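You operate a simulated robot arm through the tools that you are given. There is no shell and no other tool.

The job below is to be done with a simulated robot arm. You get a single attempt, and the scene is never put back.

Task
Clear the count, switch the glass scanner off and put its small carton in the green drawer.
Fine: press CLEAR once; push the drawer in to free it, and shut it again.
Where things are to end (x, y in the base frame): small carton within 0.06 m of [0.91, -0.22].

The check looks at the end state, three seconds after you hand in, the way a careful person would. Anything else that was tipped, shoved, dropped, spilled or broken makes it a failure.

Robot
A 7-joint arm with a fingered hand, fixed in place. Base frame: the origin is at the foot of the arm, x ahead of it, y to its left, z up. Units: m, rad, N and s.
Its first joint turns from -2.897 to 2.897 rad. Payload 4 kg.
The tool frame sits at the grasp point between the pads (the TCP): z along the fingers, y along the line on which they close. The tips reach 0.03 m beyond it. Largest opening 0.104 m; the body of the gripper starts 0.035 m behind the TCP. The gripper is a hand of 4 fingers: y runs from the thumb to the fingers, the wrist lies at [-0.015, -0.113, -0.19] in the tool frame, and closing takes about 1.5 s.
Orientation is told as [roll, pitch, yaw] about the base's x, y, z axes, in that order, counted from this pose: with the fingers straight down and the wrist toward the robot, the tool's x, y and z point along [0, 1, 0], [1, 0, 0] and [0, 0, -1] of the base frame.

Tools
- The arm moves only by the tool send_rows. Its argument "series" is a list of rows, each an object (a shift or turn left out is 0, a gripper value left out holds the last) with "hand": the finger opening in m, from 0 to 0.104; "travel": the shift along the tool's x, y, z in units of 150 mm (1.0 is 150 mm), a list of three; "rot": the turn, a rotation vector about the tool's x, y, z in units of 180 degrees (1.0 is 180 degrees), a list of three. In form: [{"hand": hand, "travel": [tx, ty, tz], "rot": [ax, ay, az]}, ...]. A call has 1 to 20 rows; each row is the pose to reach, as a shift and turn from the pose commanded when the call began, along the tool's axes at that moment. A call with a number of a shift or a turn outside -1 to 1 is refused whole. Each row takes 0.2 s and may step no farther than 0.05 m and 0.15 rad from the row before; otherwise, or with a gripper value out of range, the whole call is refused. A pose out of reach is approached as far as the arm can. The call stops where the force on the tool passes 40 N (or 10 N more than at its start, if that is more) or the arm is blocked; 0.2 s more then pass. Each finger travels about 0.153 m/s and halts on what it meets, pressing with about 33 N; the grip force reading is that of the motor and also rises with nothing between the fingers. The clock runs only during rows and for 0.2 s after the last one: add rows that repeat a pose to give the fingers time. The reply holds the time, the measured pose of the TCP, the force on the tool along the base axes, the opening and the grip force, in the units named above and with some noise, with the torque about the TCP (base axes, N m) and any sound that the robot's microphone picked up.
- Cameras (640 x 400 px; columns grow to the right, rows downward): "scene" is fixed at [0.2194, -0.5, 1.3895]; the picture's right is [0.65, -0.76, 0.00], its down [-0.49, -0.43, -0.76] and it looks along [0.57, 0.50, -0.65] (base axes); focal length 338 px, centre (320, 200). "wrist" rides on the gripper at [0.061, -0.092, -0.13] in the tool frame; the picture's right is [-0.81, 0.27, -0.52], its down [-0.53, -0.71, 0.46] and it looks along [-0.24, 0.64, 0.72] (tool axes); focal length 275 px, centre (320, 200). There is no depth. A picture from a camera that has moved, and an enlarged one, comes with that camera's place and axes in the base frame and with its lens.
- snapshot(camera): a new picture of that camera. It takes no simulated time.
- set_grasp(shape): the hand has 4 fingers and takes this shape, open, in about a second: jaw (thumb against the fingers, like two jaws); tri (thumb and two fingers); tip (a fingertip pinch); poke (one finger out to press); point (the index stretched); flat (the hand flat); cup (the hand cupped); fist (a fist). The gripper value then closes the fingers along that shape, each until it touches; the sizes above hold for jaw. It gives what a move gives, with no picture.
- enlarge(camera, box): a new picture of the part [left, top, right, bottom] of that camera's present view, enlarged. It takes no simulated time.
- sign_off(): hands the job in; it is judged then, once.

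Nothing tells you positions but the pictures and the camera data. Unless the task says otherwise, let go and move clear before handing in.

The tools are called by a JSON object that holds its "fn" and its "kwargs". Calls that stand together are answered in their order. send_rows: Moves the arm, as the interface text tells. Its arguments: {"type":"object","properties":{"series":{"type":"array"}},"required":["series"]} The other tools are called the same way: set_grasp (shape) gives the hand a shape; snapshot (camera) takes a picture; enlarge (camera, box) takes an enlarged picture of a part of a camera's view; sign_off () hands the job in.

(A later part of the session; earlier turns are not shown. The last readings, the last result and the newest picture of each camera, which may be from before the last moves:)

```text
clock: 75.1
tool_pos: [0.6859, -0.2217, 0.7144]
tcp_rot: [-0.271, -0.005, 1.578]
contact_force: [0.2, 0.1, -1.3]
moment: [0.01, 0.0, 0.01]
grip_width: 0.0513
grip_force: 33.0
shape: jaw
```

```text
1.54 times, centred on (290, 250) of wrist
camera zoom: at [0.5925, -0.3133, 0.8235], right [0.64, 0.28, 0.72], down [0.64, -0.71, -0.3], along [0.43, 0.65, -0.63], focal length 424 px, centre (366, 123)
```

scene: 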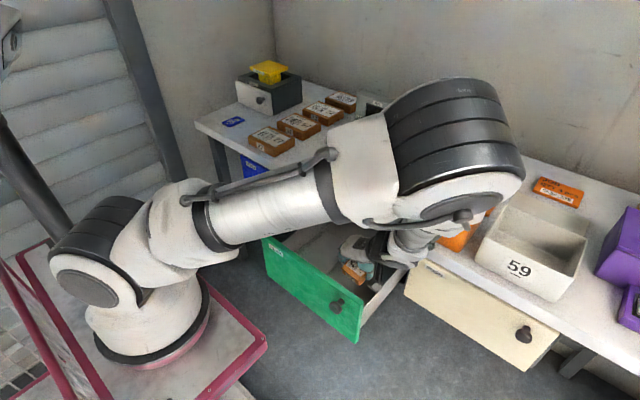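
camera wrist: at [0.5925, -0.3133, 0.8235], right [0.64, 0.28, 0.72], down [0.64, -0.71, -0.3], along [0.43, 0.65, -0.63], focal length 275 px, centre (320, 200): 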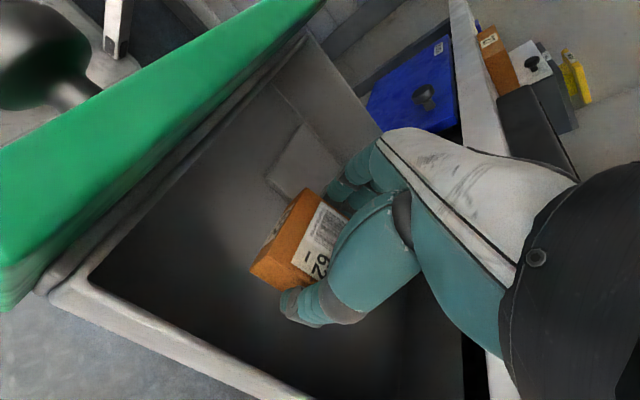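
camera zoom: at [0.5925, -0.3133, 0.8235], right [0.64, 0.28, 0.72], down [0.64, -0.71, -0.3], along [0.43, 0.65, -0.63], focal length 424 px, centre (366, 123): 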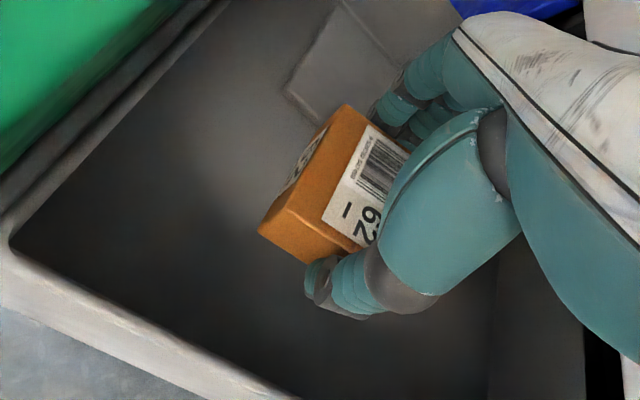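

Clearances are fine. Lowering toward the drawer floor in small steps, watching force.

{"fn": "send_rows", "kwargs": {"series": [{"travel": [0.018, 0, 0.064]}, {"travel": [0.036, 0, 0.128]}, {"travel": [0.045, 0, 0.16]}, {"travel": [0.05, 0, 0.18]}]}}

{"fn": "enlarge", "kwargs": {"camera": "wrist", "box": [180, 120, 400, 380]}}

{"fn": "snapshot", "kwargs": {"camera": "scene"}}

```text
clock: 76.1
tool_pos: [0.684, -0.2202, 0.6852]
tcp_rot: [-0.272, -0.003, 1.577]
contact_force: [-0.1, 0.7, -2.9]
moment: [0.01, 0.03, -0.02]
grip_width: 0.0514
grip_force: 33.0
shape: jaw
```

```text
1.54 times, centred on (290, 250) of wrist
camera zoom: at [0.5917, -0.3116, 0.795], right [0.64, 0.28, 0.72], down [0.64, -0.71, -0.3], along [0.43, 0.65, -0.63], focal length 424 px, centre (366, 123)
```

zoom: 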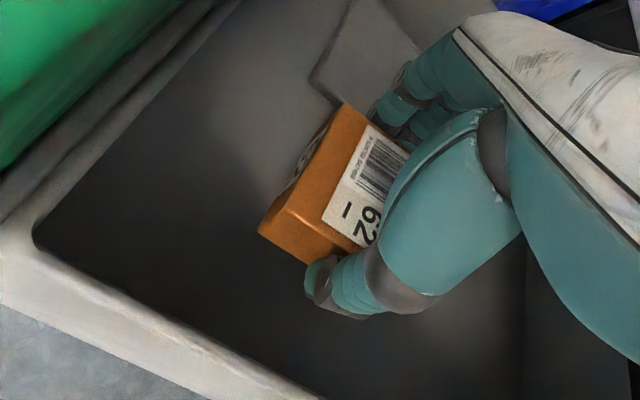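

```text
taken
```

scene: 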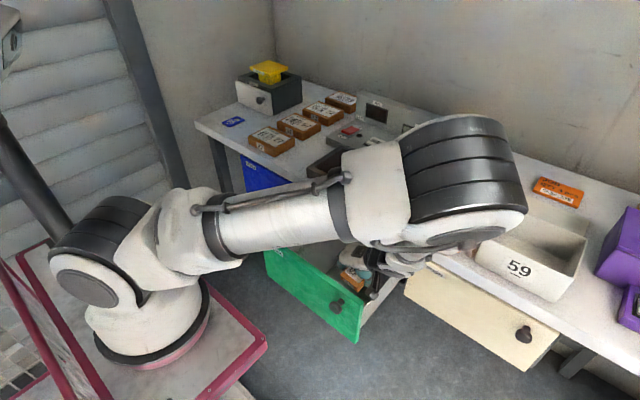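

The carton's lower edge should be close to the floor. A few millimetres more, carefully.

{"fn": "send_rows", "kwargs": {"series": [{"travel": [0.005, 0, 0.015]}, {"travel": [0.009, 0, 0.03]}, {"travel": [0.013, 0, 0.045]}, {"travel": [0.018, 0, 0.06]}]}}

{"fn": "enlarge", "kwargs": {"camera": "scene", "box": [320, 230, 440, 320]}}

{"fn": "enlarge", "kwargs": {"camera": "scene", "box": [360, 100, 620, 310]}}

```text
clock: 77.1
tool_pos: [0.6864, -0.2191, 0.6758]
tcp_rot: [-0.273, -0.004, 1.575]
contact_force: [-0.8, -0.3, -1.6]
moment: [0.01, 0.0, 0.03]
grip_width: 0.0511
grip_force: 33.0
shape: jaw
```

```text
4.44 times, centred on (380, 275) of scene
camera zoom: at [0.2194, -0.5, 1.3895], right [0.65, -0.76, 0.0], down [-0.49, -0.43, -0.76], along [0.57, 0.5, -0.65], focal length 1501 px, centre (53, -133)
```

zoom: 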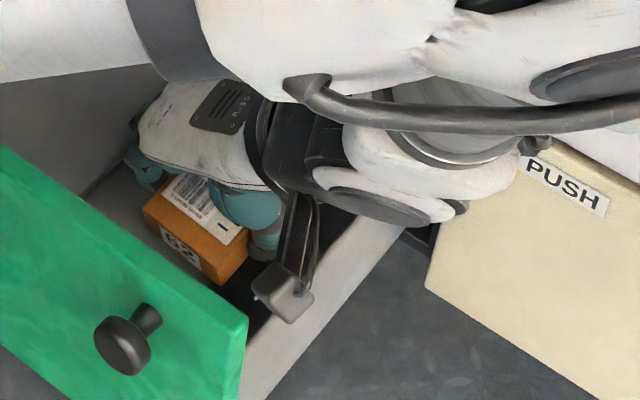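

```text
1.90 times, centred on (490, 205) of scene
camera zoom: at [0.2194, -0.5, 1.3895], right [0.65, -0.76, 0.0], down [-0.49, -0.43, -0.76], along [0.57, 0.5, -0.65], focal length 644 px, centre (-4, 190)
```

zoom: 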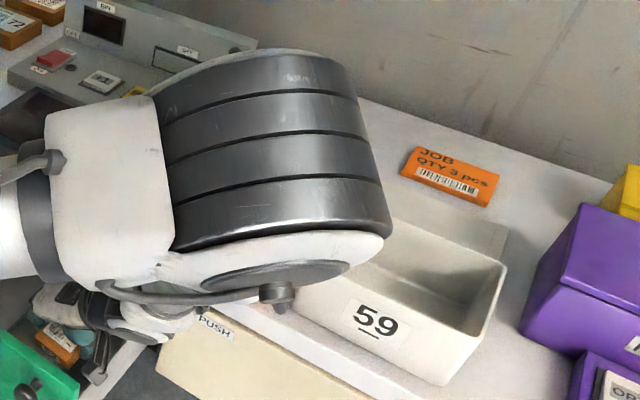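

By triangulating the plate again, the drawer floor is nearer z = 0.603, so about 25 mm remain. I'll shift slightly toward the robot (which draws the elbow away from the bins) while lowering further.

{"fn": "send_rows", "kwargs": {"series": [{"travel": [0.05, 0, -0.013]}, {"travel": [0.1, 0, -0.026]}, {"travel": [0.109, 0, 0.006]}, {"travel": [0.118, 0, 0.04]}, {"travel": [0.127, 0, 0.07]}]}}

{"fn": "snapshot", "kwargs": {"camera": "scene"}}

{"fn": "enlarge", "kwargs": {"camera": "wrist", "box": [180, 120, 400, 380]}}

```text
clock: 78.3
tool_pos: [0.6699, -0.2195, 0.6606]
tcp_rot: [-0.271, -0.004, 1.579]
contact_force: [-0.3, -0.4, -2.0]
moment: [0.0, 0.01, 0.02]
grip_width: 0.0513
grip_force: 32.9
shape: jaw
```

```text
taken
```

scene: 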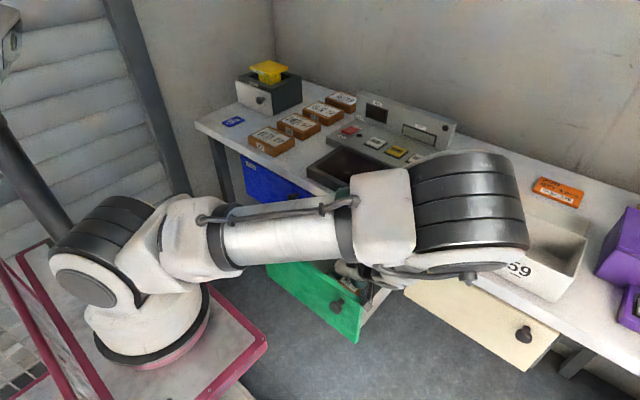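

```text
1.54 times, centred on (290, 250) of wrist
camera zoom: at [0.5767, -0.3103, 0.7712], right [0.64, 0.28, 0.72], down [0.64, -0.71, -0.3], along [0.43, 0.65, -0.63], focal length 424 px, centre (366, 123)
```

zoom: 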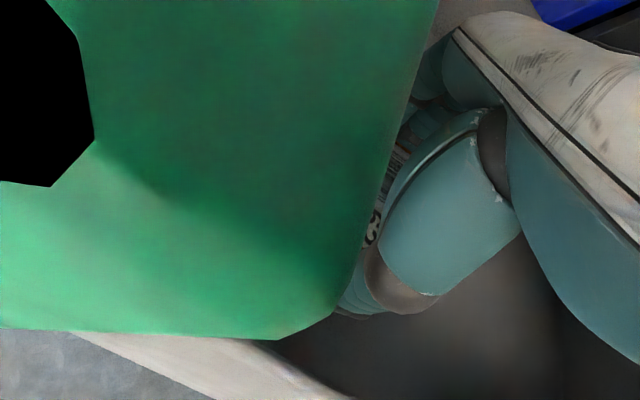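

The wrist camera sits right above the drawer front here, so I must not lower at this x. I'll rise, shift inward to x = 0.70 (camera behind the panel), and then lower.

{"fn": "send_rows", "kwargs": {"series": [{"travel": [-0.027, 0, -0.096]}, {"travel": [-0.13, 0, -0.07]}, {"travel": [-0.232, 0, -0.039]}, {"travel": [-0.232, 0, -0.039]}]}}

{"fn": "snapshot", "kwargs": {"camera": "wrist"}}

{"fn": "enlarge", "kwargs": {"camera": "scene", "box": [300, 200, 480, 330]}}

```text
clock: 79.3
tool_pos: [0.7017, -0.2209, 0.676]
tcp_rot: [-0.272, -0.005, 1.578]
contact_force: [0.4, 0.1, -1.6]
moment: [0.01, 0.0, -0.02]
grip_width: 0.0512
grip_force: 33.1
shape: jaw
```

```text
taken
camera wrist: at [0.6091, -0.3129, 0.7855], right [0.64, 0.28, 0.72], down [0.64, -0.71, -0.3], along [0.42, 0.65, -0.63], focal length 275 px, centre (320, 200)
```

wrist: 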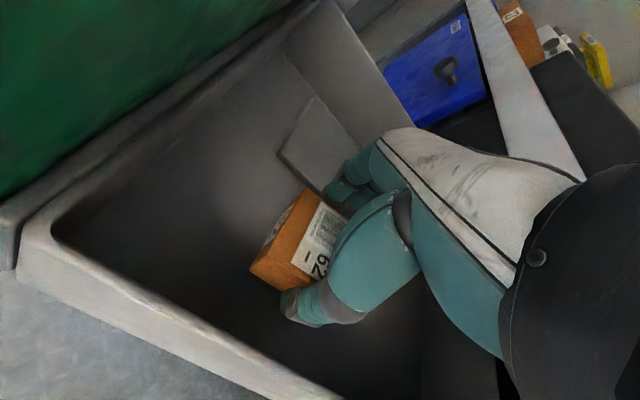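

```text
3.08 times, centred on (390, 265) of scene
camera zoom: at [0.2194, -0.5, 1.3895], right [0.65, -0.76, 0.0], down [-0.49, -0.43, -0.76], along [0.57, 0.5, -0.65], focal length 1039 px, centre (105, 0)
```

zoom: 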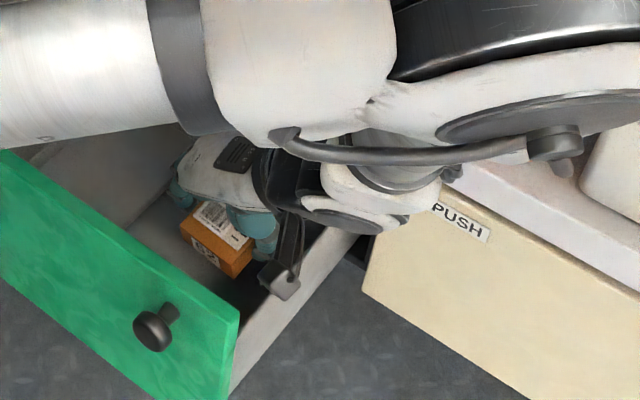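

The camera is now inside the drawer's outline with room beneath. Lowering to the floor in small steps.

{"fn": "send_rows", "kwargs": {"series": [{"travel": [0.009, 0, 0.032]}, {"travel": [0.018, 0, 0.064]}, {"travel": [0.027, 0, 0.096]}, {"travel": [0.032, 0, 0.115]}, {"travel": [0.036, 0, 0.128]}]}}

{"fn": "snapshot", "kwargs": {"camera": "scene"}}

{"fn": "snapshot", "kwargs": {"camera": "wrist"}}

```text
clock: 80.5
tool_pos: [0.7006, -0.2197, 0.6559]
tcp_rot: [-0.272, -0.004, 1.577]
contact_force: [0.2, -0.3, -1.5]
moment: [0.01, 0.01, 0.01]
grip_width: 0.0511
grip_force: 32.8
shape: jaw
```

```text
taken
```

scene: 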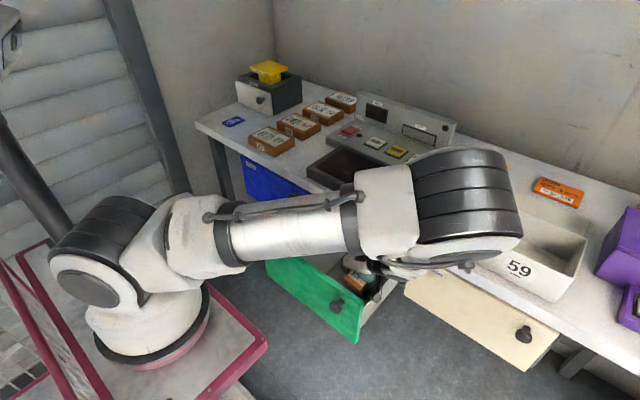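

```text
taken
camera wrist: at [0.6086, -0.3121, 0.7649], right [0.64, 0.28, 0.72], down [0.64, -0.71, -0.3], along [0.43, 0.65, -0.63], focal length 275 px, centre (320, 200)
```

wrist: 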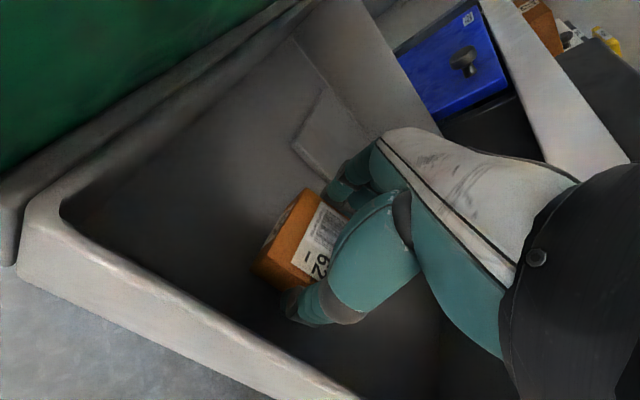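

Still free. A few millimetres more.

{"fn": "send_rows", "kwargs": {"series": [{"travel": [0.0045, 0, 0.016]}, {"travel": [0.009, 0, 0.032]}, {"travel": [0.0135, 0, 0.048]}, {"travel": [0.018, 0, 0.064]}]}}

{"fn": "enlarge", "kwargs": {"camera": "wrist", "box": [180, 120, 400, 380]}}

{"fn": "enlarge", "kwargs": {"camera": "scene", "box": [320, 240, 420, 320]}}

```text
clock: 81.5
tool_pos: [0.7009, -0.2207, 0.6459]
tcp_rot: [-0.274, -0.005, 1.576]
contact_force: [-0.1, -0.3, 4.6]
moment: [-0.14, 0.12, -0.01]
grip_width: 0.0516
grip_force: 33.3
shape: jaw
```

```text
1.54 times, centred on (290, 250) of wrist
camera zoom: at [0.6082, -0.3118, 0.7558], right [0.64, 0.28, 0.72], down [0.64, -0.71, -0.3], along [0.43, 0.65, -0.63], focal length 424 px, centre (366, 123)
```

zoom: 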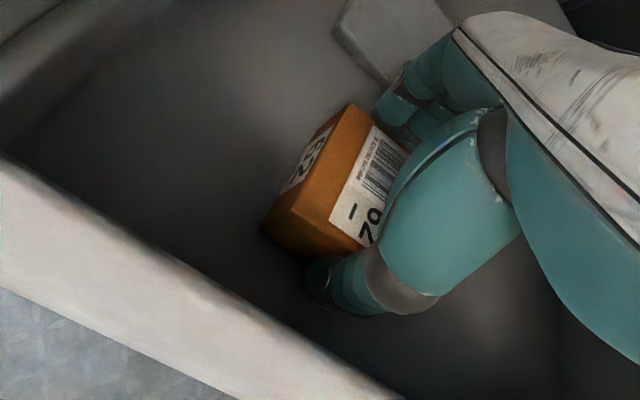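

```text
5.00 times, centred on (370, 280) of scene
camera zoom: at [0.2194, -0.5, 1.3895], right [0.65, -0.76, 0.0], down [-0.49, -0.43, -0.76], along [0.57, 0.5, -0.65], focal length 1689 px, centre (70, -200)
```

zoom: 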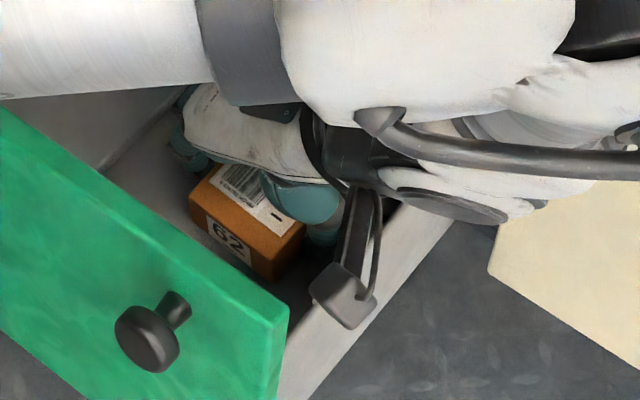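

The carton's edge rests on the floor (about 6 N). I'll try straightening a few degrees so it sits flatter before letting go.

{"fn": "send_rows", "kwargs": {"series": [{"rot": [0, 0.014, 0]}, {"rot": [0, 0.028, 0]}]}}

{"fn": "snapshot", "kwargs": {"camera": "scene"}}

```text
clock: 82.1
tool_pos: [0.7008, -0.2142, 0.6501]
tcp_rot: [-0.237, -0.01, 1.571]
contact_force: [0.6, 0.4, -2.3]
moment: [-0.02, 0.0, 0.02]
grip_width: 0.0515
grip_force: 33.0
shape: jaw
out of reach, approached as far as the arm can: row 1, 2
```

```text
taken
```

scene: 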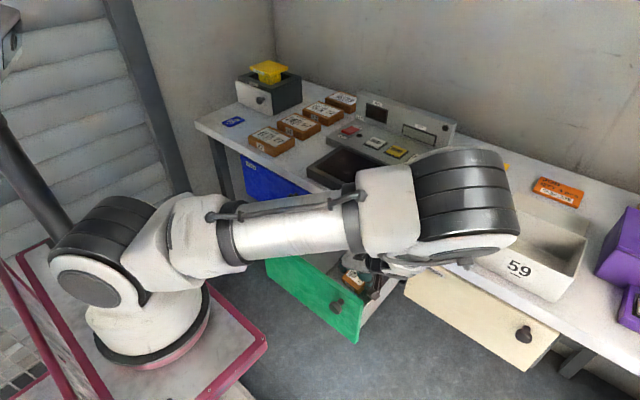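

That is beyond reach, so I'll go back to the previous tilt with the edge on the floor, then release gently.

{"fn": "send_rows", "kwargs": {"series": [{"rot": [0, -0.014, 0]}, {"rot": [0, -0.028, 0]}, {"rot": [0, -0.028, 0], "travel": [0, 0, 0.005]}]}}

```text
clock: 82.9
tool_pos: [0.7026, -0.213, 0.6503]
tcp_rot: [-0.327, -0.008, 1.574]
contact_force: [0.1, 0.5, -0.4]
moment: [0.01, 0.04, -0.04]
grip_width: 0.0512
grip_force: 33.1
shape: jaw
```

{"fn": "send_rows", "kwargs": {"series": [{"rot": [0, 0.015, 0], "travel": [0.003, -0.02, 0.01]}, {"rot": [0, 0.015, 0], "travel": [0.008, -0.04, 0.022]}, {"rot": [0, 0.015, 0], "travel": [0.011, -0.045, 0.033]}]}}

```text
clock: 83.7
tool_pos: [0.7018, -0.2198, 0.6448]
tcp_rot: [-0.277, -0.01, 1.572]
contact_force: [0.0, 4.5, 7.2]
moment: [-0.11, 0.21, -0.07]
grip_width: 0.0516
grip_force: 33.1
shape: jaw
```

Resting on the floor again. Opening only part way, to keep the thumb off the drawer's side.

{"fn": "send_rows", "kwargs": {"series": [{"hand": 0.055}, {"hand": 0.06}, {"hand": 0.068}, {"hand": 0.076}, {"hand": 0.08}, {"hand": 0.08}]}}

{"fn": "enlarge", "kwargs": {"camera": "wrist", "box": [180, 120, 400, 380]}}

{"fn": "enlarge", "kwargs": {"camera": "scene", "box": [320, 240, 420, 320]}}

```text
clock: 85.1
tool_pos: [0.701, -0.2192, 0.6441]
tcp_rot: [-0.279, -0.008, 1.573]
contact_force: [0.1, 1.0, -0.9]
moment: [-0.05, -0.01, 0.0]
grip_width: 0.0796
grip_force: 0.0
shape: jaw
```

```text
1.54 times, centred on (290, 250) of wrist
camera zoom: at [0.6077, -0.3118, 0.7527], right [0.64, 0.27, 0.72], down [0.64, -0.71, -0.3], along [0.43, 0.65, -0.62], focal length 424 px, centre (366, 123)
```

zoom: 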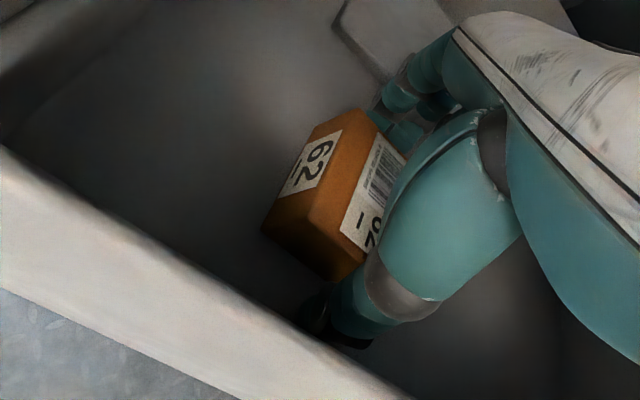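

```text
5.00 times, centred on (370, 280) of scene
camera zoom: at [0.2194, -0.5, 1.3895], right [0.65, -0.76, 0.0], down [-0.49, -0.43, -0.76], along [0.57, 0.5, -0.65], focal length 1689 px, centre (70, -200)
```

zoom: 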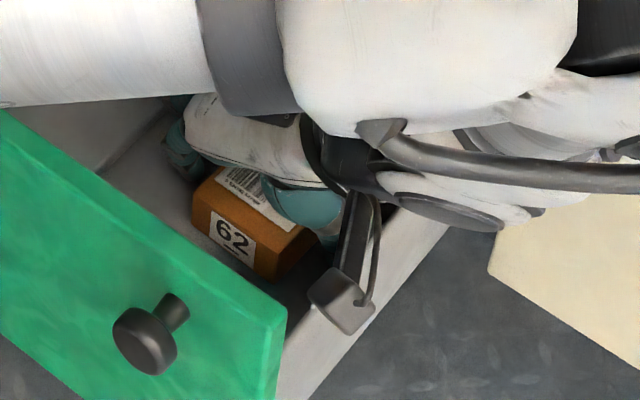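

The carton settled flat on the drawer floor. Lifting the hand straight up.

{"fn": "send_rows", "kwargs": {"series": [{"travel": [-0.018, 0, -0.064]}, {"travel": [-0.045, 0, -0.16]}, {"travel": [-0.09, 0, -0.32]}, {"travel": [-0.135, 0, -0.48]}, {"travel": [-0.19, 0, -0.67]}, {"travel": [-0.24, 0, -0.86]}]}}

{"fn": "snapshot", "kwargs": {"camera": "wrist"}}

{"fn": "snapshot", "kwargs": {"camera": "scene"}}

```text
clock: 86.5
tool_pos: [0.7023, -0.2208, 0.7783]
tcp_rot: [-0.278, -0.008, 1.573]
contact_force: [-0.6, 0.0, 0.3]
moment: [-0.01, -0.02, 0.01]
grip_width: 0.0799
grip_force: 0.0
shape: jaw
```

```text
taken
camera wrist: at [0.6076, -0.3133, 0.8866], right [0.64, 0.27, 0.72], down [0.64, -0.71, -0.3], along [0.43, 0.65, -0.62], focal length 275 px, centre (320, 200)
```

wrist: 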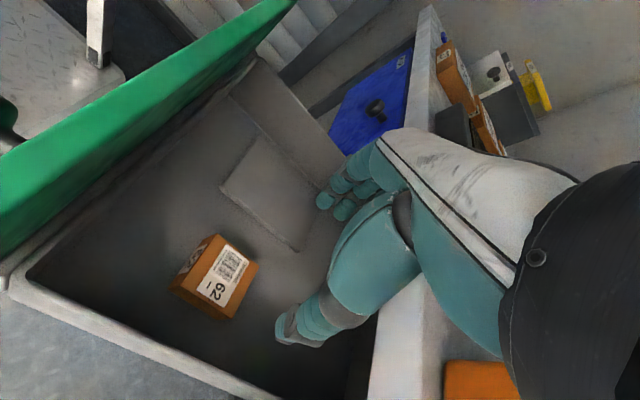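

```text
taken
```

scene: 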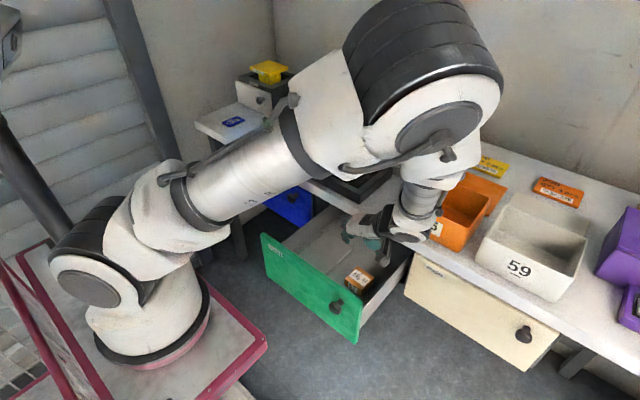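

The carton sits flat at about (0.70, -0.22), which comes to about (0.91, -0.22) once shut. Next I'll go up over the panel to the front of it, by the knob, to push it back.

{"fn": "send_rows", "kwargs": {"series": [{"travel": [-0.08, 0, -0.3]}, {"travel": [-0.183, 0, -0.641]}, {"travel": [0.07, -0.1, -0.715]}, {"travel": [0.33, -0.2, -0.787]}, {"travel": [0.458, -0.22, -0.824]}]}}

{"fn": "send_rows", "kwargs": {"series": [{"travel": [0.2, 0, -0.057]}, {"travel": [0.4, 0, -0.114]}, {"travel": [0.48, 0, -0.137]}]}}

{"fn": "snapshot", "kwargs": {"camera": "wrist"}}

{"fn": "snapshot", "kwargs": {"camera": "scene"}}

```text
refused: row 2 steps farther than a row can; nothing moved
```

```text
clock: 87.3
tool_pos: [0.6281, -0.22, 0.7784]
tcp_rot: [-0.277, -0.01, 1.572]
contact_force: [0.7, 0.6, -0.4]
moment: [0.02, 0.01, -0.02]
grip_width: 0.0799
grip_force: 0.1
shape: jaw
```

```text
taken
camera wrist: at [0.5339, -0.3118, 0.8869], right [0.64, 0.27, 0.72], down [0.64, -0.71, -0.3], along [0.43, 0.65, -0.62], focal length 275 px, centre (320, 200)
```

wrist: 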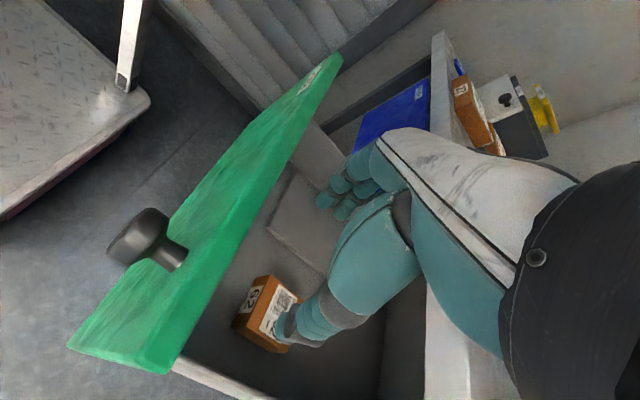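

```text
taken
```

scene: 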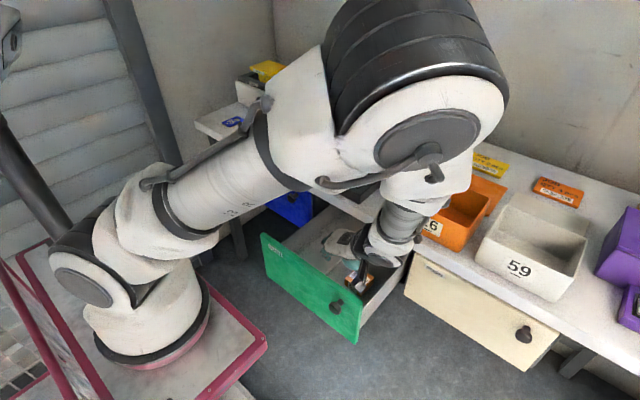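

Again a refused row; nothing was touched. I'll raise first, in smaller steps.

{"fn": "send_rows", "kwargs": {"series": [{"travel": [-0.06, 0, -0.22]}, {"travel": [-0.13, 0, -0.45]}, {"travel": [-0.19, 0, -0.67]}]}}

```text
clock: 88.1
tool_pos: [0.6264, -0.2207, 0.8854]
tcp_rot: [-0.277, -0.008, 1.57]
contact_force: [0.8, 0.0, -0.1]
moment: [0.04, -0.04, 0.0]
grip_width: 0.0798
grip_force: 0.1
shape: jaw
```

{"fn": "send_rows", "kwargs": {"series": [{"travel": [0.21, -0.075, -0.06]}, {"travel": [0.42, -0.15, -0.12]}, {"travel": [0.635, -0.227, -0.18]}]}}

{"fn": "snapshot", "kwargs": {"camera": "wrist"}}

{"fn": "snapshot", "kwargs": {"camera": "scene"}}

```text
clock: 88.9
tool_pos: [0.5292, -0.257, 0.8846]
tcp_rot: [-0.277, -0.01, 1.573]
contact_force: [-0.1, -0.8, -0.2]
moment: [0.0, -0.01, 0.04]
grip_width: 0.0798
grip_force: 0.2
shape: jaw
```

```text
taken
camera wrist: at [0.4353, -0.3486, 0.9918], right [0.64, 0.27, 0.72], down [0.64, -0.71, -0.3], along [0.43, 0.65, -0.62], focal length 275 px, centre (320, 200)
```

wrist: 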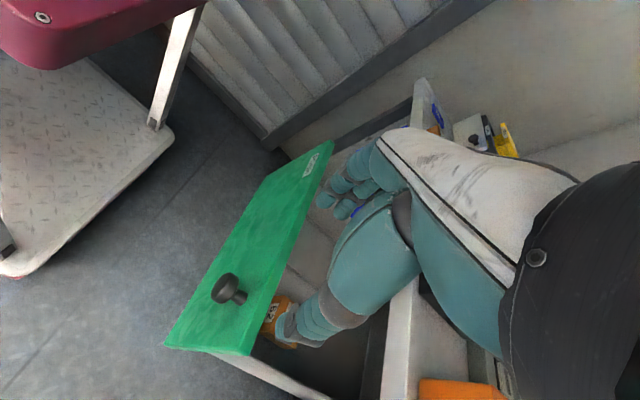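

```text
taken
```

scene: 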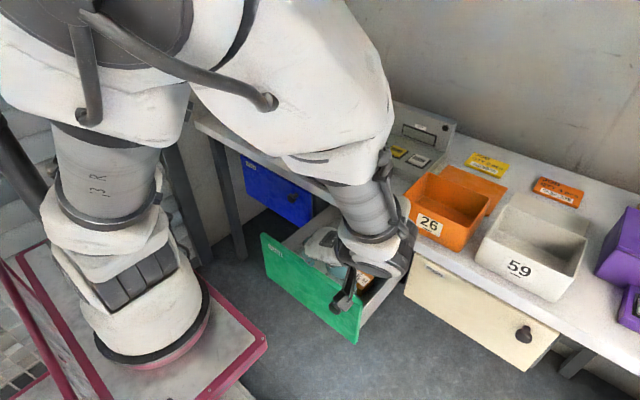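

The knob head is at about (0.545, -0.258). I'll lower the open hand astride it, just in front of the panel.

{"fn": "send_rows", "kwargs": {"series": [{"travel": [0.07, 0, 0.25]}, {"travel": [0.14, 0, 0.5]}, {"travel": [0.2, 0, 0.72]}, {"travel": [0.25, 0, 0.88]}, {"travel": [0.274, 0, 0.96]}]}}

{"fn": "snapshot", "kwargs": {"camera": "wrist"}}

{"fn": "snapshot", "kwargs": {"camera": "scene"}}

```text
clock: 90.1
tool_pos: [0.5294, -0.2566, 0.7306]
tcp_rot: [-0.278, -0.008, 1.572]
contact_force: [-1.3, 0.0, 0.3]
moment: [-0.02, 0.02, 0.02]
grip_width: 0.0794
grip_force: 0.1
shape: jaw
```

```text
taken
camera wrist: at [0.4349, -0.3478, 0.8386], right [0.64, 0.27, 0.72], down [0.64, -0.71, -0.3], along [0.43, 0.65, -0.62], focal length 275 px, centre (320, 200)
```

wrist: 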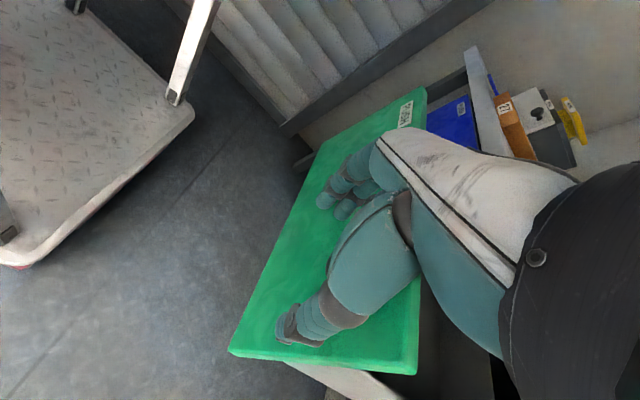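

```text
taken
```

scene: 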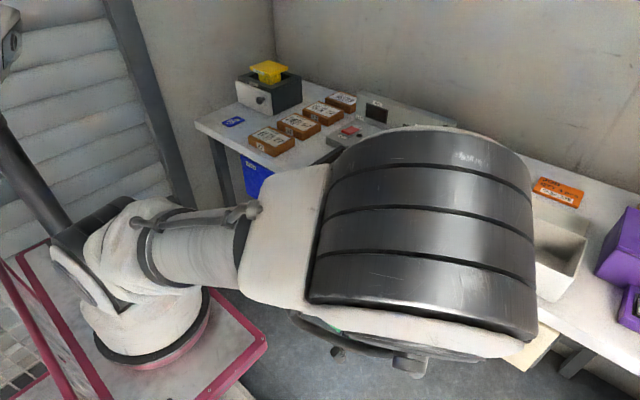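

Pushing the panel in slowly.

{"fn": "send_rows", "kwargs": {"series": [{"travel": [-0.04, 0, 0.0114]}, {"travel": [-0.1, 0, 0.0285]}, {"travel": [-0.18, 0, 0.051]}, {"travel": [-0.26, 0, 0.074]}, {"travel": [-0.34, 0, 0.097]}, {"travel": [-0.42, 0, 0.12]}, {"travel": [-0.5, 0, 0.1425]}, {"travel": [-0.56, 0, 0.16]}, {"travel": [-0.6, 0, 0.171]}]}}

{"fn": "snapshot", "kwargs": {"camera": "wrist"}}

{"fn": "snapshot", "kwargs": {"camera": "scene"}}

```text
clock: 92.1
tool_pos: [0.6196, -0.2546, 0.7335]
tcp_rot: [-0.278, -0.009, 1.572]
contact_force: [-0.1, -0.2, 0.1]
moment: [0.0, 0.0, -0.04]
grip_width: 0.0797
grip_force: 0.1
shape: jaw
```

```text
taken
camera wrist: at [0.526, -0.3466, 0.8417], right [0.64, 0.27, 0.72], down [0.64, -0.71, -0.3], along [0.43, 0.65, -0.62], focal length 275 px, centre (320, 200)
```

wrist: 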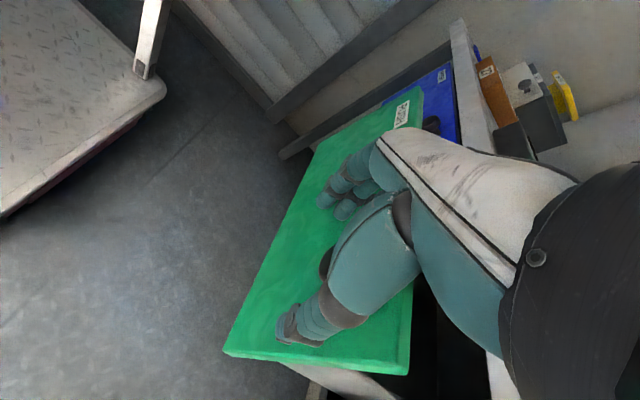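

```text
taken
```

scene: 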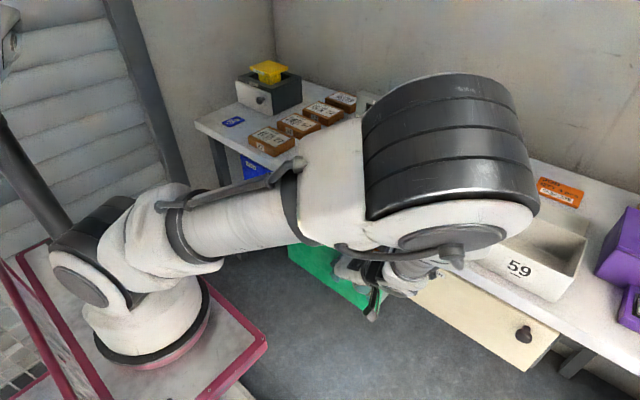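

The drawer is sliding in smoothly. Continuing a further 6 cm.

{"fn": "send_rows", "kwargs": {"series": [{"travel": [-0.04, 0, 0.0114]}, {"travel": [-0.1, 0, 0.0285]}, {"travel": [-0.18, 0, 0.051]}, {"travel": [-0.26, 0, 0.074]}, {"travel": [-0.33, 0, 0.094]}, {"travel": [-0.385, 0, 0.11]}, {"travel": [-0.42, 0, 0.12]}]}}

{"fn": "snapshot", "kwargs": {"camera": "wrist"}}

{"fn": "snapshot", "kwargs": {"camera": "scene"}}

```text
clock: 93.7
tool_pos: [0.6873, -0.2549, 0.7331]
tcp_rot: [-0.276, -0.009, 1.572]
contact_force: [-0.2, -0.4, 0.5]
moment: [0.02, 0.01, -0.02]
grip_width: 0.0799
grip_force: 0.1
shape: jaw
```

```text
taken
camera wrist: at [0.5928, -0.3469, 0.842], right [0.64, 0.27, 0.72], down [0.64, -0.71, -0.3], along [0.43, 0.65, -0.62], focal length 275 px, centre (320, 200)
```

wrist: 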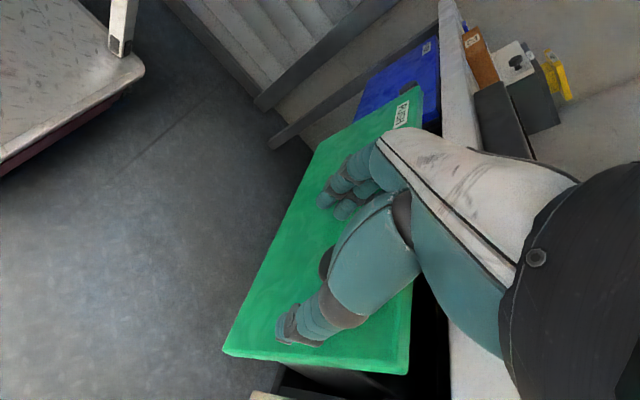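

```text
taken
```

scene: 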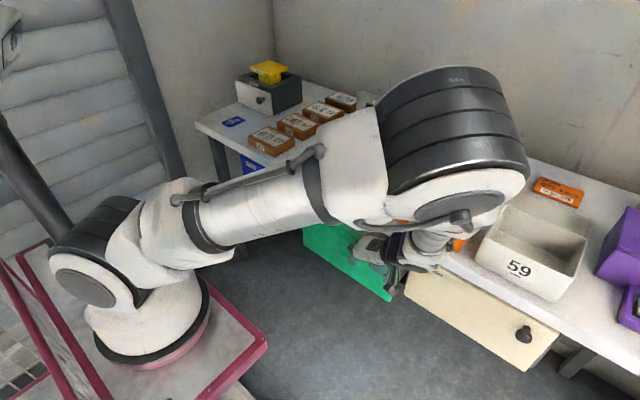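

Nearly in. I'll lift off the knob, switch to fist with forward tilt, and do the last centimetres as at the first push.

{"fn": "send_rows", "kwargs": {"series": [{"travel": [0.02, 0, -0.02]}, {"travel": [-0.03, 0, -0.2]}, {"travel": [-0.09, 0, -0.42]}, {"travel": [-0.15, 0, -0.64]}, {"travel": [-0.22, 0, -0.87]}]}}

{"fn": "snapshot", "kwargs": {"camera": "wrist"}}

{"fn": "enlarge", "kwargs": {"camera": "scene", "box": [280, 150, 460, 310]}}

```text
clock: 94.9
tool_pos: [0.6835, -0.2589, 0.8701]
tcp_rot: [-0.276, -0.009, 1.572]
contact_force: [-0.8, -0.7, -0.3]
moment: [-0.01, 0.0, -0.01]
grip_width: 0.0795
grip_force: 0.0
shape: jaw
```

```text
taken
camera wrist: at [0.5905, -0.3499, 0.9789], right [0.64, 0.27, 0.72], down [0.64, -0.71, -0.3], along [0.43, 0.65, -0.62], focal length 275 px, centre (320, 200)
```

wrist: 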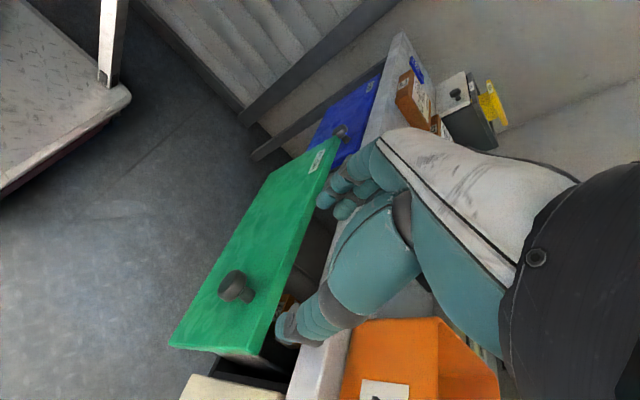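

```text
2.50 times, centred on (370, 230) of scene
camera zoom: at [0.2194, -0.5, 1.3895], right [0.65, -0.76, 0.0], down [-0.49, -0.43, -0.76], along [0.57, 0.5, -0.65], focal length 844 px, centre (195, 125)
```

zoom: 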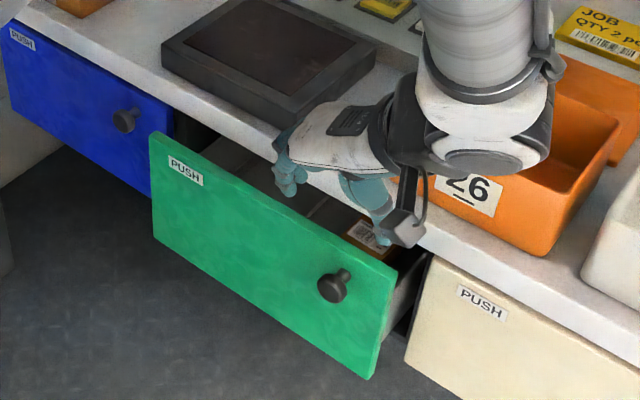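

Panel at about x = 0.732, 4-5 cm left to go. Forming a fist and shifting to mid-panel with forward tilt, still at height.

{"fn": "set_grasp", "kwargs": {"shape": "fist"}}

{"fn": "send_rows", "kwargs": {"series": [{"travel": [0.03, 0.2, -0.01], "rot": [0, -0.03, 0]}, {"travel": [0.06, 0.45, -0.02], "rot": [0, -0.06, 0]}, {"travel": [0.09, 0.7, -0.03], "rot": [0, -0.1, 0]}, {"travel": [0.119, 0.893, -0.034], "rot": [0, -0.134, 0]}, {"travel": [0.119, 0.893, -0.034], "rot": [0, -0.134, 0]}]}}

{"fn": "snapshot", "kwargs": {"camera": "scene"}}

{"fn": "snapshot", "kwargs": {"camera": "wrist"}}

```text
clock: 95.8
tool_pos: [0.6852, -0.2575, 0.8697]
tcp_rot: [-0.276, -0.008, 1.573]
contact_force: [0.0, 0.2, -0.5]
moment: [-0.08, 0.0, 0.0]
grip_width: 0.0001
grip_force: 0.0
shape: fist
```

```text
clock: 97.0
tool_pos: [0.6645, -0.1207, 0.8711]
tcp_rot: [-0.7, -0.008, 1.572]
contact_force: [-0.5, -0.4, 0.3]
moment: [-0.01, -0.02, -0.01]
grip_width: 0.0
grip_force: 0.0
shape: fist
```

```text
taken
```

scene: 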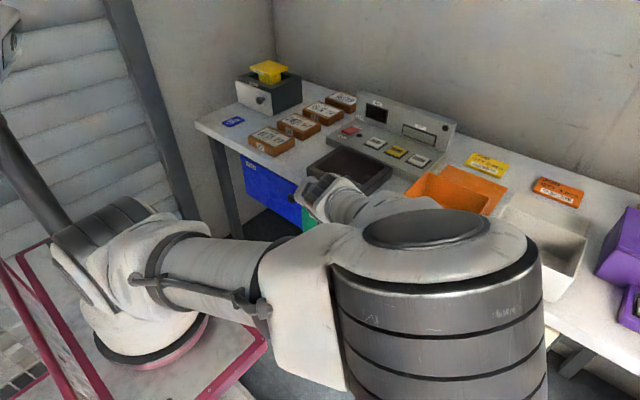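

```text
taken
camera wrist: at [0.5334, -0.2126, 0.9307], right [0.29, 0.27, 0.92], down [0.7, -0.71, -0.01], along [0.65, 0.65, -0.39], focal length 275 px, centre (320, 200)
```

wrist: 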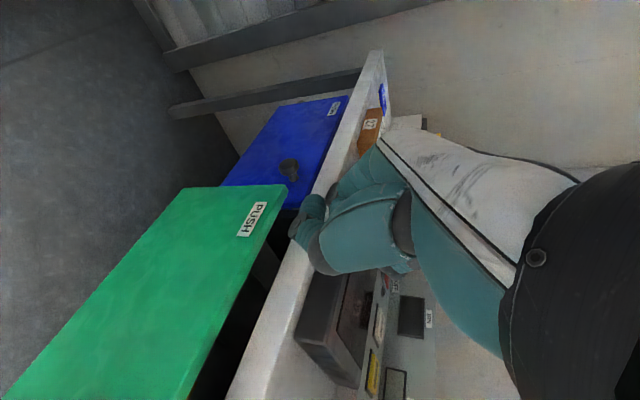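

Good. Lowering the fist in front of the panel.

{"fn": "send_rows", "kwargs": {"series": [{"travel": [0.14, 0, 0.17]}, {"travel": [0.28, 0, 0.34]}, {"travel": [0.42, 0, 0.5]}, {"travel": [0.56, 0, 0.67]}, {"travel": [0.707, 0, 0.843]}]}}

{"fn": "snapshot", "kwargs": {"camera": "scene"}}

{"fn": "snapshot", "kwargs": {"camera": "wrist"}}

```text
clock: 98.2
tool_pos: [0.6656, -0.1245, 0.7113]
tcp_rot: [-0.692, -0.006, 1.577]
contact_force: [-0.4, -0.7, 0.1]
moment: [0.03, 0.01, 0.06]
grip_width: 0.0
grip_force: 0.2
shape: fist
out of reach, approached as far as the arm can: row 5
```

```text
taken
```

scene: 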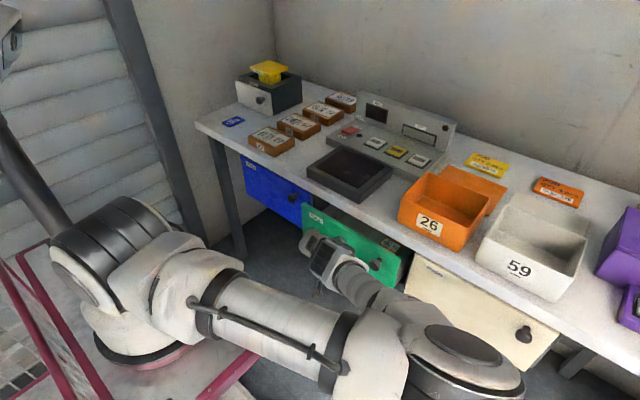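

```text
taken
camera wrist: at [0.5349, -0.2172, 0.7713], right [0.29, 0.27, 0.92], down [0.7, -0.71, -0.01], along [0.65, 0.65, -0.4], focal length 275 px, centre (320, 200)
```

wrist: 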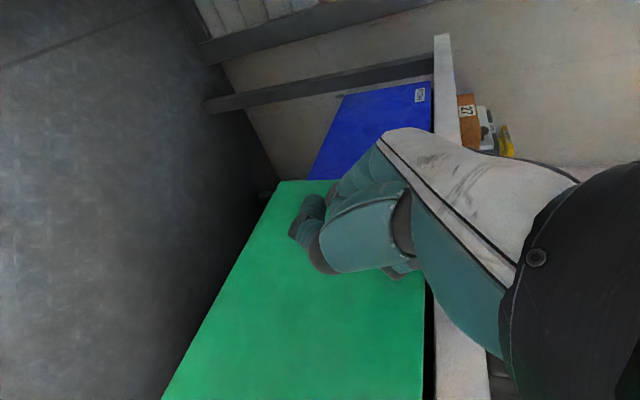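

In place. Pushing in slowly to about 2 cm short of shut.

{"fn": "send_rows", "kwargs": {"series": [{"travel": [-0.051, 0, 0.043]}, {"travel": [-0.102, 0, 0.086]}, {"travel": [-0.153, 0, 0.129]}, {"travel": [-0.204, 0, 0.171]}, {"travel": [-0.255, 0, 0.214]}, {"travel": [-0.306, 0, 0.257]}, {"travel": [-0.347, 0, 0.291]}]}}

{"fn": "snapshot", "kwargs": {"camera": "wrist"}}

{"fn": "enlarge", "kwargs": {"camera": "scene", "box": [280, 150, 460, 310]}}

```text
clock: 99.8
tool_pos: [0.7324, -0.1239, 0.7095]
tcp_rot: [-0.699, -0.009, 1.571]
contact_force: [-3.6, 0.9, -1.6]
moment: [0.0, -0.08, 0.07]
grip_width: 0.0
grip_force: 0.0
shape: fist
```

```text
taken
camera wrist: at [0.602, -0.2148, 0.7708], right [0.29, 0.27, 0.92], down [0.7, -0.71, -0.01], along [0.65, 0.65, -0.39], focal length 275 px, centre (320, 200)
```

wrist: 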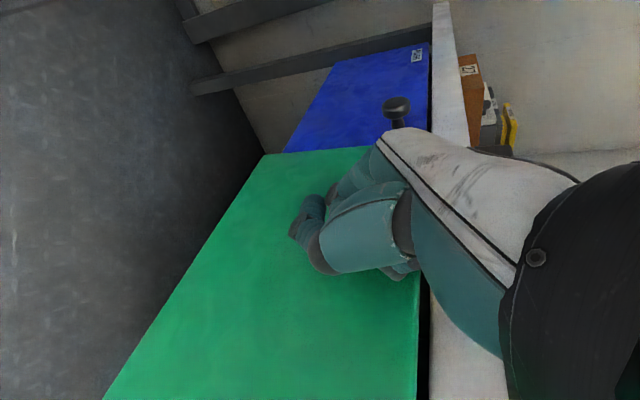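

```text
2.50 times, centred on (370, 230) of scene
camera zoom: at [0.2194, -0.5, 1.3895], right [0.65, -0.76, 0.0], down [-0.49, -0.43, -0.76], along [0.57, 0.5, -0.65], focal length 844 px, centre (195, 125)
```

zoom: 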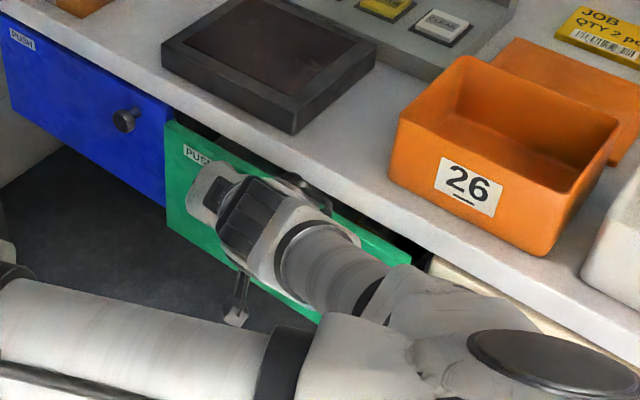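

In contact; about 2 cm to go. Continuing in fine steps.

{"fn": "send_rows", "kwargs": {"series": [{"travel": [-0.0204, 0, 0.0172]}, {"travel": [-0.0408, 0, 0.0343]}, {"travel": [-0.0613, 0, 0.0515]}, {"travel": [-0.0817, 0, 0.0686]}, {"travel": [-0.102, 0, 0.0857]}]}}

{"fn": "enlarge", "kwargs": {"camera": "scene", "box": [280, 150, 460, 310]}}

```text
clock: 101.0
tool_pos: [0.7523, -0.124, 0.7113]
tcp_rot: [-0.698, -0.009, 1.573]
contact_force: [-7.0, 0.1, 0.8]
moment: [-0.02, -0.25, 0.13]
grip_width: 0.0
grip_force: 0.0
shape: fist
```

```text
2.50 times, centred on (370, 230) of scene
camera zoom: at [0.2194, -0.5, 1.3895], right [0.65, -0.76, 0.0], down [-0.49, -0.43, -0.76], along [0.57, 0.5, -0.65], focal length 844 px, centre (195, 125)
```

zoom: 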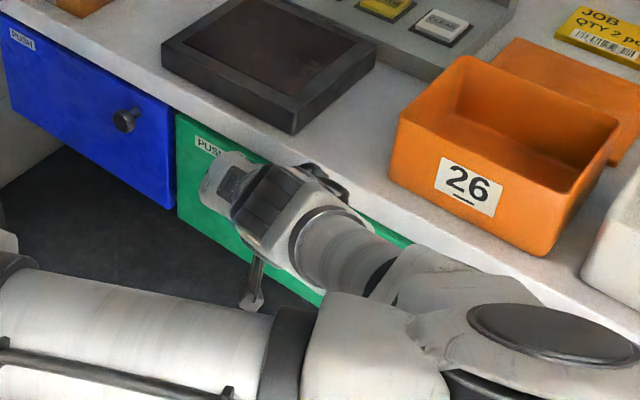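

Nearly flush, pressing about 7 N. A couple of millimetres at a time now, listening for the catch.

{"fn": "send_rows", "kwargs": {"series": [{"travel": [-0.0077, 0, 0.0064]}, {"travel": [-0.0153, 0, 0.0129]}, {"travel": [-0.023, 0, 0.0193]}]}}

```text
clock: 101.8
tool_pos: [0.7574, -0.1241, 0.7108]
tcp_rot: [-0.7, -0.008, 1.574]
contact_force: [-7.9, 0.6, 2.2]
moment: [0.01, -0.31, 0.17]
grip_width: 0.0
grip_force: 0.0
shape: fist
```

{"fn": "send_rows", "kwargs": {"series": [{"travel": [-0.0077, 0, 0.0064]}, {"travel": [-0.0153, 0, 0.0129]}]}}

{"fn": "enlarge", "kwargs": {"camera": "scene", "box": [280, 150, 460, 310]}}

```text
clock: 102.4
tool_pos: [0.7599, -0.1244, 0.7095]
tcp_rot: [-0.699, -0.009, 1.571]
contact_force: [-7.2, 0.2, 2.8]
moment: [0.05, -0.32, 0.16]
grip_width: 0.0
grip_force: 0.1
shape: fist
```

```text
2.50 times, centred on (370, 230) of scene
camera zoom: at [0.2194, -0.5, 1.3895], right [0.65, -0.76, 0.0], down [-0.49, -0.43, -0.76], along [0.57, 0.5, -0.65], focal length 844 px, centre (195, 125)
```

zoom: 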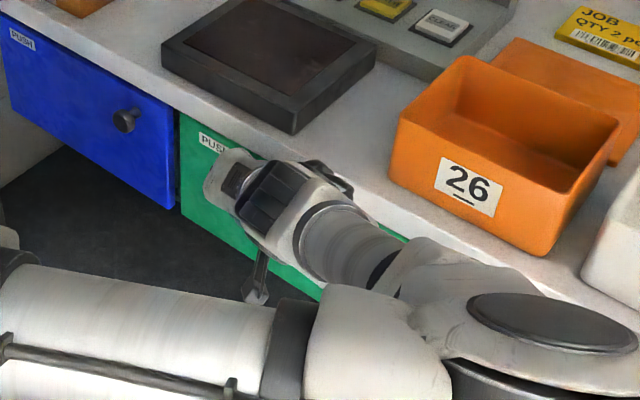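

Still spring force only. Pressing on to the stop.

{"fn": "send_rows", "kwargs": {"series": [{"travel": [-0.0077, 0, 0.0064]}, {"travel": [-0.0153, 0, 0.0129]}, {"travel": [-0.023, 0, 0.0193]}]}}

```text
clock: 103.2
tool_pos: [0.762, -0.1208, 0.7093]
tcp_rot: [-0.696, -0.013, 1.577]
contact_force: [-17.3, -2.5, 1.7]
moment: [0.12, -0.58, 0.21]
grip_width: 0.0
grip_force: 0.0
shape: fist
stopped in row 3: the force on the tool passed its limit at 42 N (the readings are from after the stop); the commanded pose is now the measured one
```

It reached its stop. Backing off slowly to see whether it stays shut.

{"fn": "send_rows", "kwargs": {"series": [{"travel": [0.015, 0, -0.013]}, {"travel": [0.03, 0, -0.026]}, {"travel": [0.06, 0, -0.05]}, {"travel": [0.1, 0, -0.085]}, {"travel": [0.17, 0, -0.145]}, {"travel": [0.25, 0, -0.21]}]}}

{"fn": "enlarge", "kwargs": {"camera": "scene", "box": [280, 150, 460, 310]}}

{"fn": "snapshot", "kwargs": {"camera": "wrist"}}

```text
clock: 104.6
tool_pos: [0.7139, -0.1227, 0.71]
tcp_rot: [-0.698, -0.01, 1.576]
contact_force: [0.4, -0.3, -0.2]
moment: [-0.01, -0.02, -0.03]
grip_width: 0.0001
grip_force: 0.1
shape: fist
```

```text
2.50 times, centred on (370, 230) of scene
camera zoom: at [0.2194, -0.5, 1.3895], right [0.65, -0.76, 0.0], down [-0.49, -0.43, -0.76], along [0.57, 0.5, -0.65], focal length 844 px, centre (195, 125)
```

zoom: 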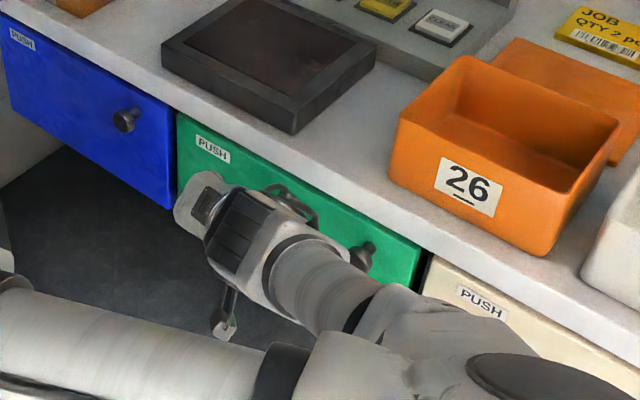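

```text
taken
camera wrist: at [0.5843, -0.2149, 0.7698], right [0.29, 0.27, 0.92], down [0.7, -0.71, -0.02], along [0.65, 0.65, -0.39], focal length 275 px, centre (320, 200)
```

wrist: 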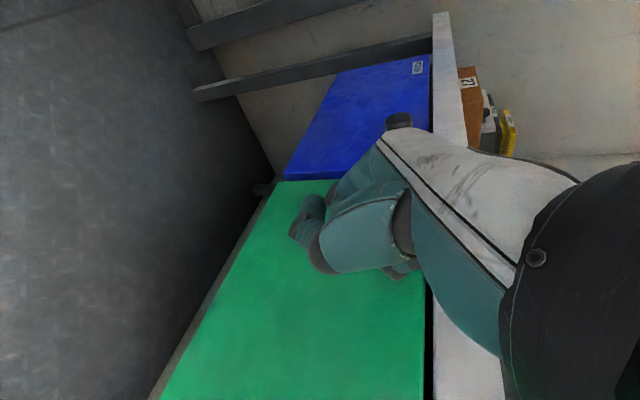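

The drawer stays shut, flush with its neighbours. I'll withdraw the hand and move clear for a final look.

{"fn": "send_rows", "kwargs": {"series": [{"travel": [0.1, 0, -0.085]}, {"travel": [0.2, 0, -0.17]}, {"travel": [0.05, 0, -0.35]}, {"travel": [-0.09, 0, -0.52]}, {"travel": [-0.23, 0, -0.69]}, {"travel": [-0.36, 0, -0.85]}]}}

{"fn": "snapshot", "kwargs": {"camera": "scene"}}

{"fn": "snapshot", "kwargs": {"camera": "wrist"}}

```text
clock: 106.0
tool_pos: [0.6735, -0.1227, 0.8437]
tcp_rot: [-0.694, -0.011, 1.577]
contact_force: [-0.3, -0.5, -0.2]
moment: [-0.04, 0.02, 0.02]
grip_width: 0.0001
grip_force: 0.1
shape: fist
```

```text
taken
```

scene: 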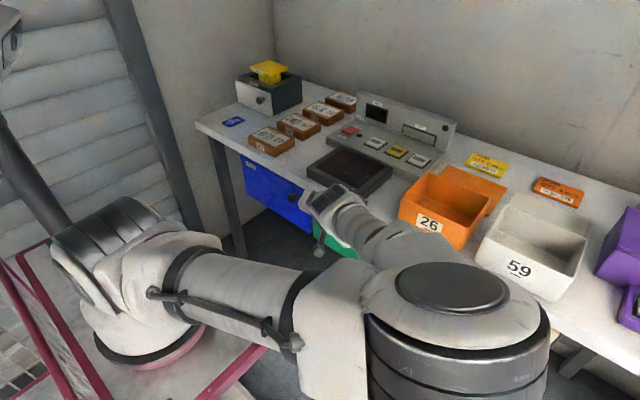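

```text
taken
camera wrist: at [0.5429, -0.2153, 0.9036], right [0.29, 0.27, 0.92], down [0.7, -0.71, -0.02], along [0.65, 0.65, -0.39], focal length 275 px, centre (320, 200)
```

wrist: 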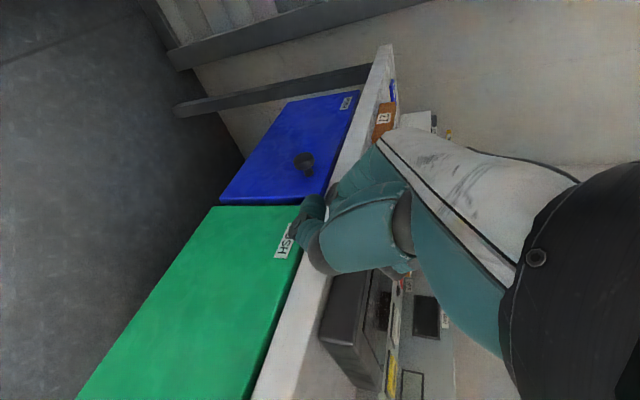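

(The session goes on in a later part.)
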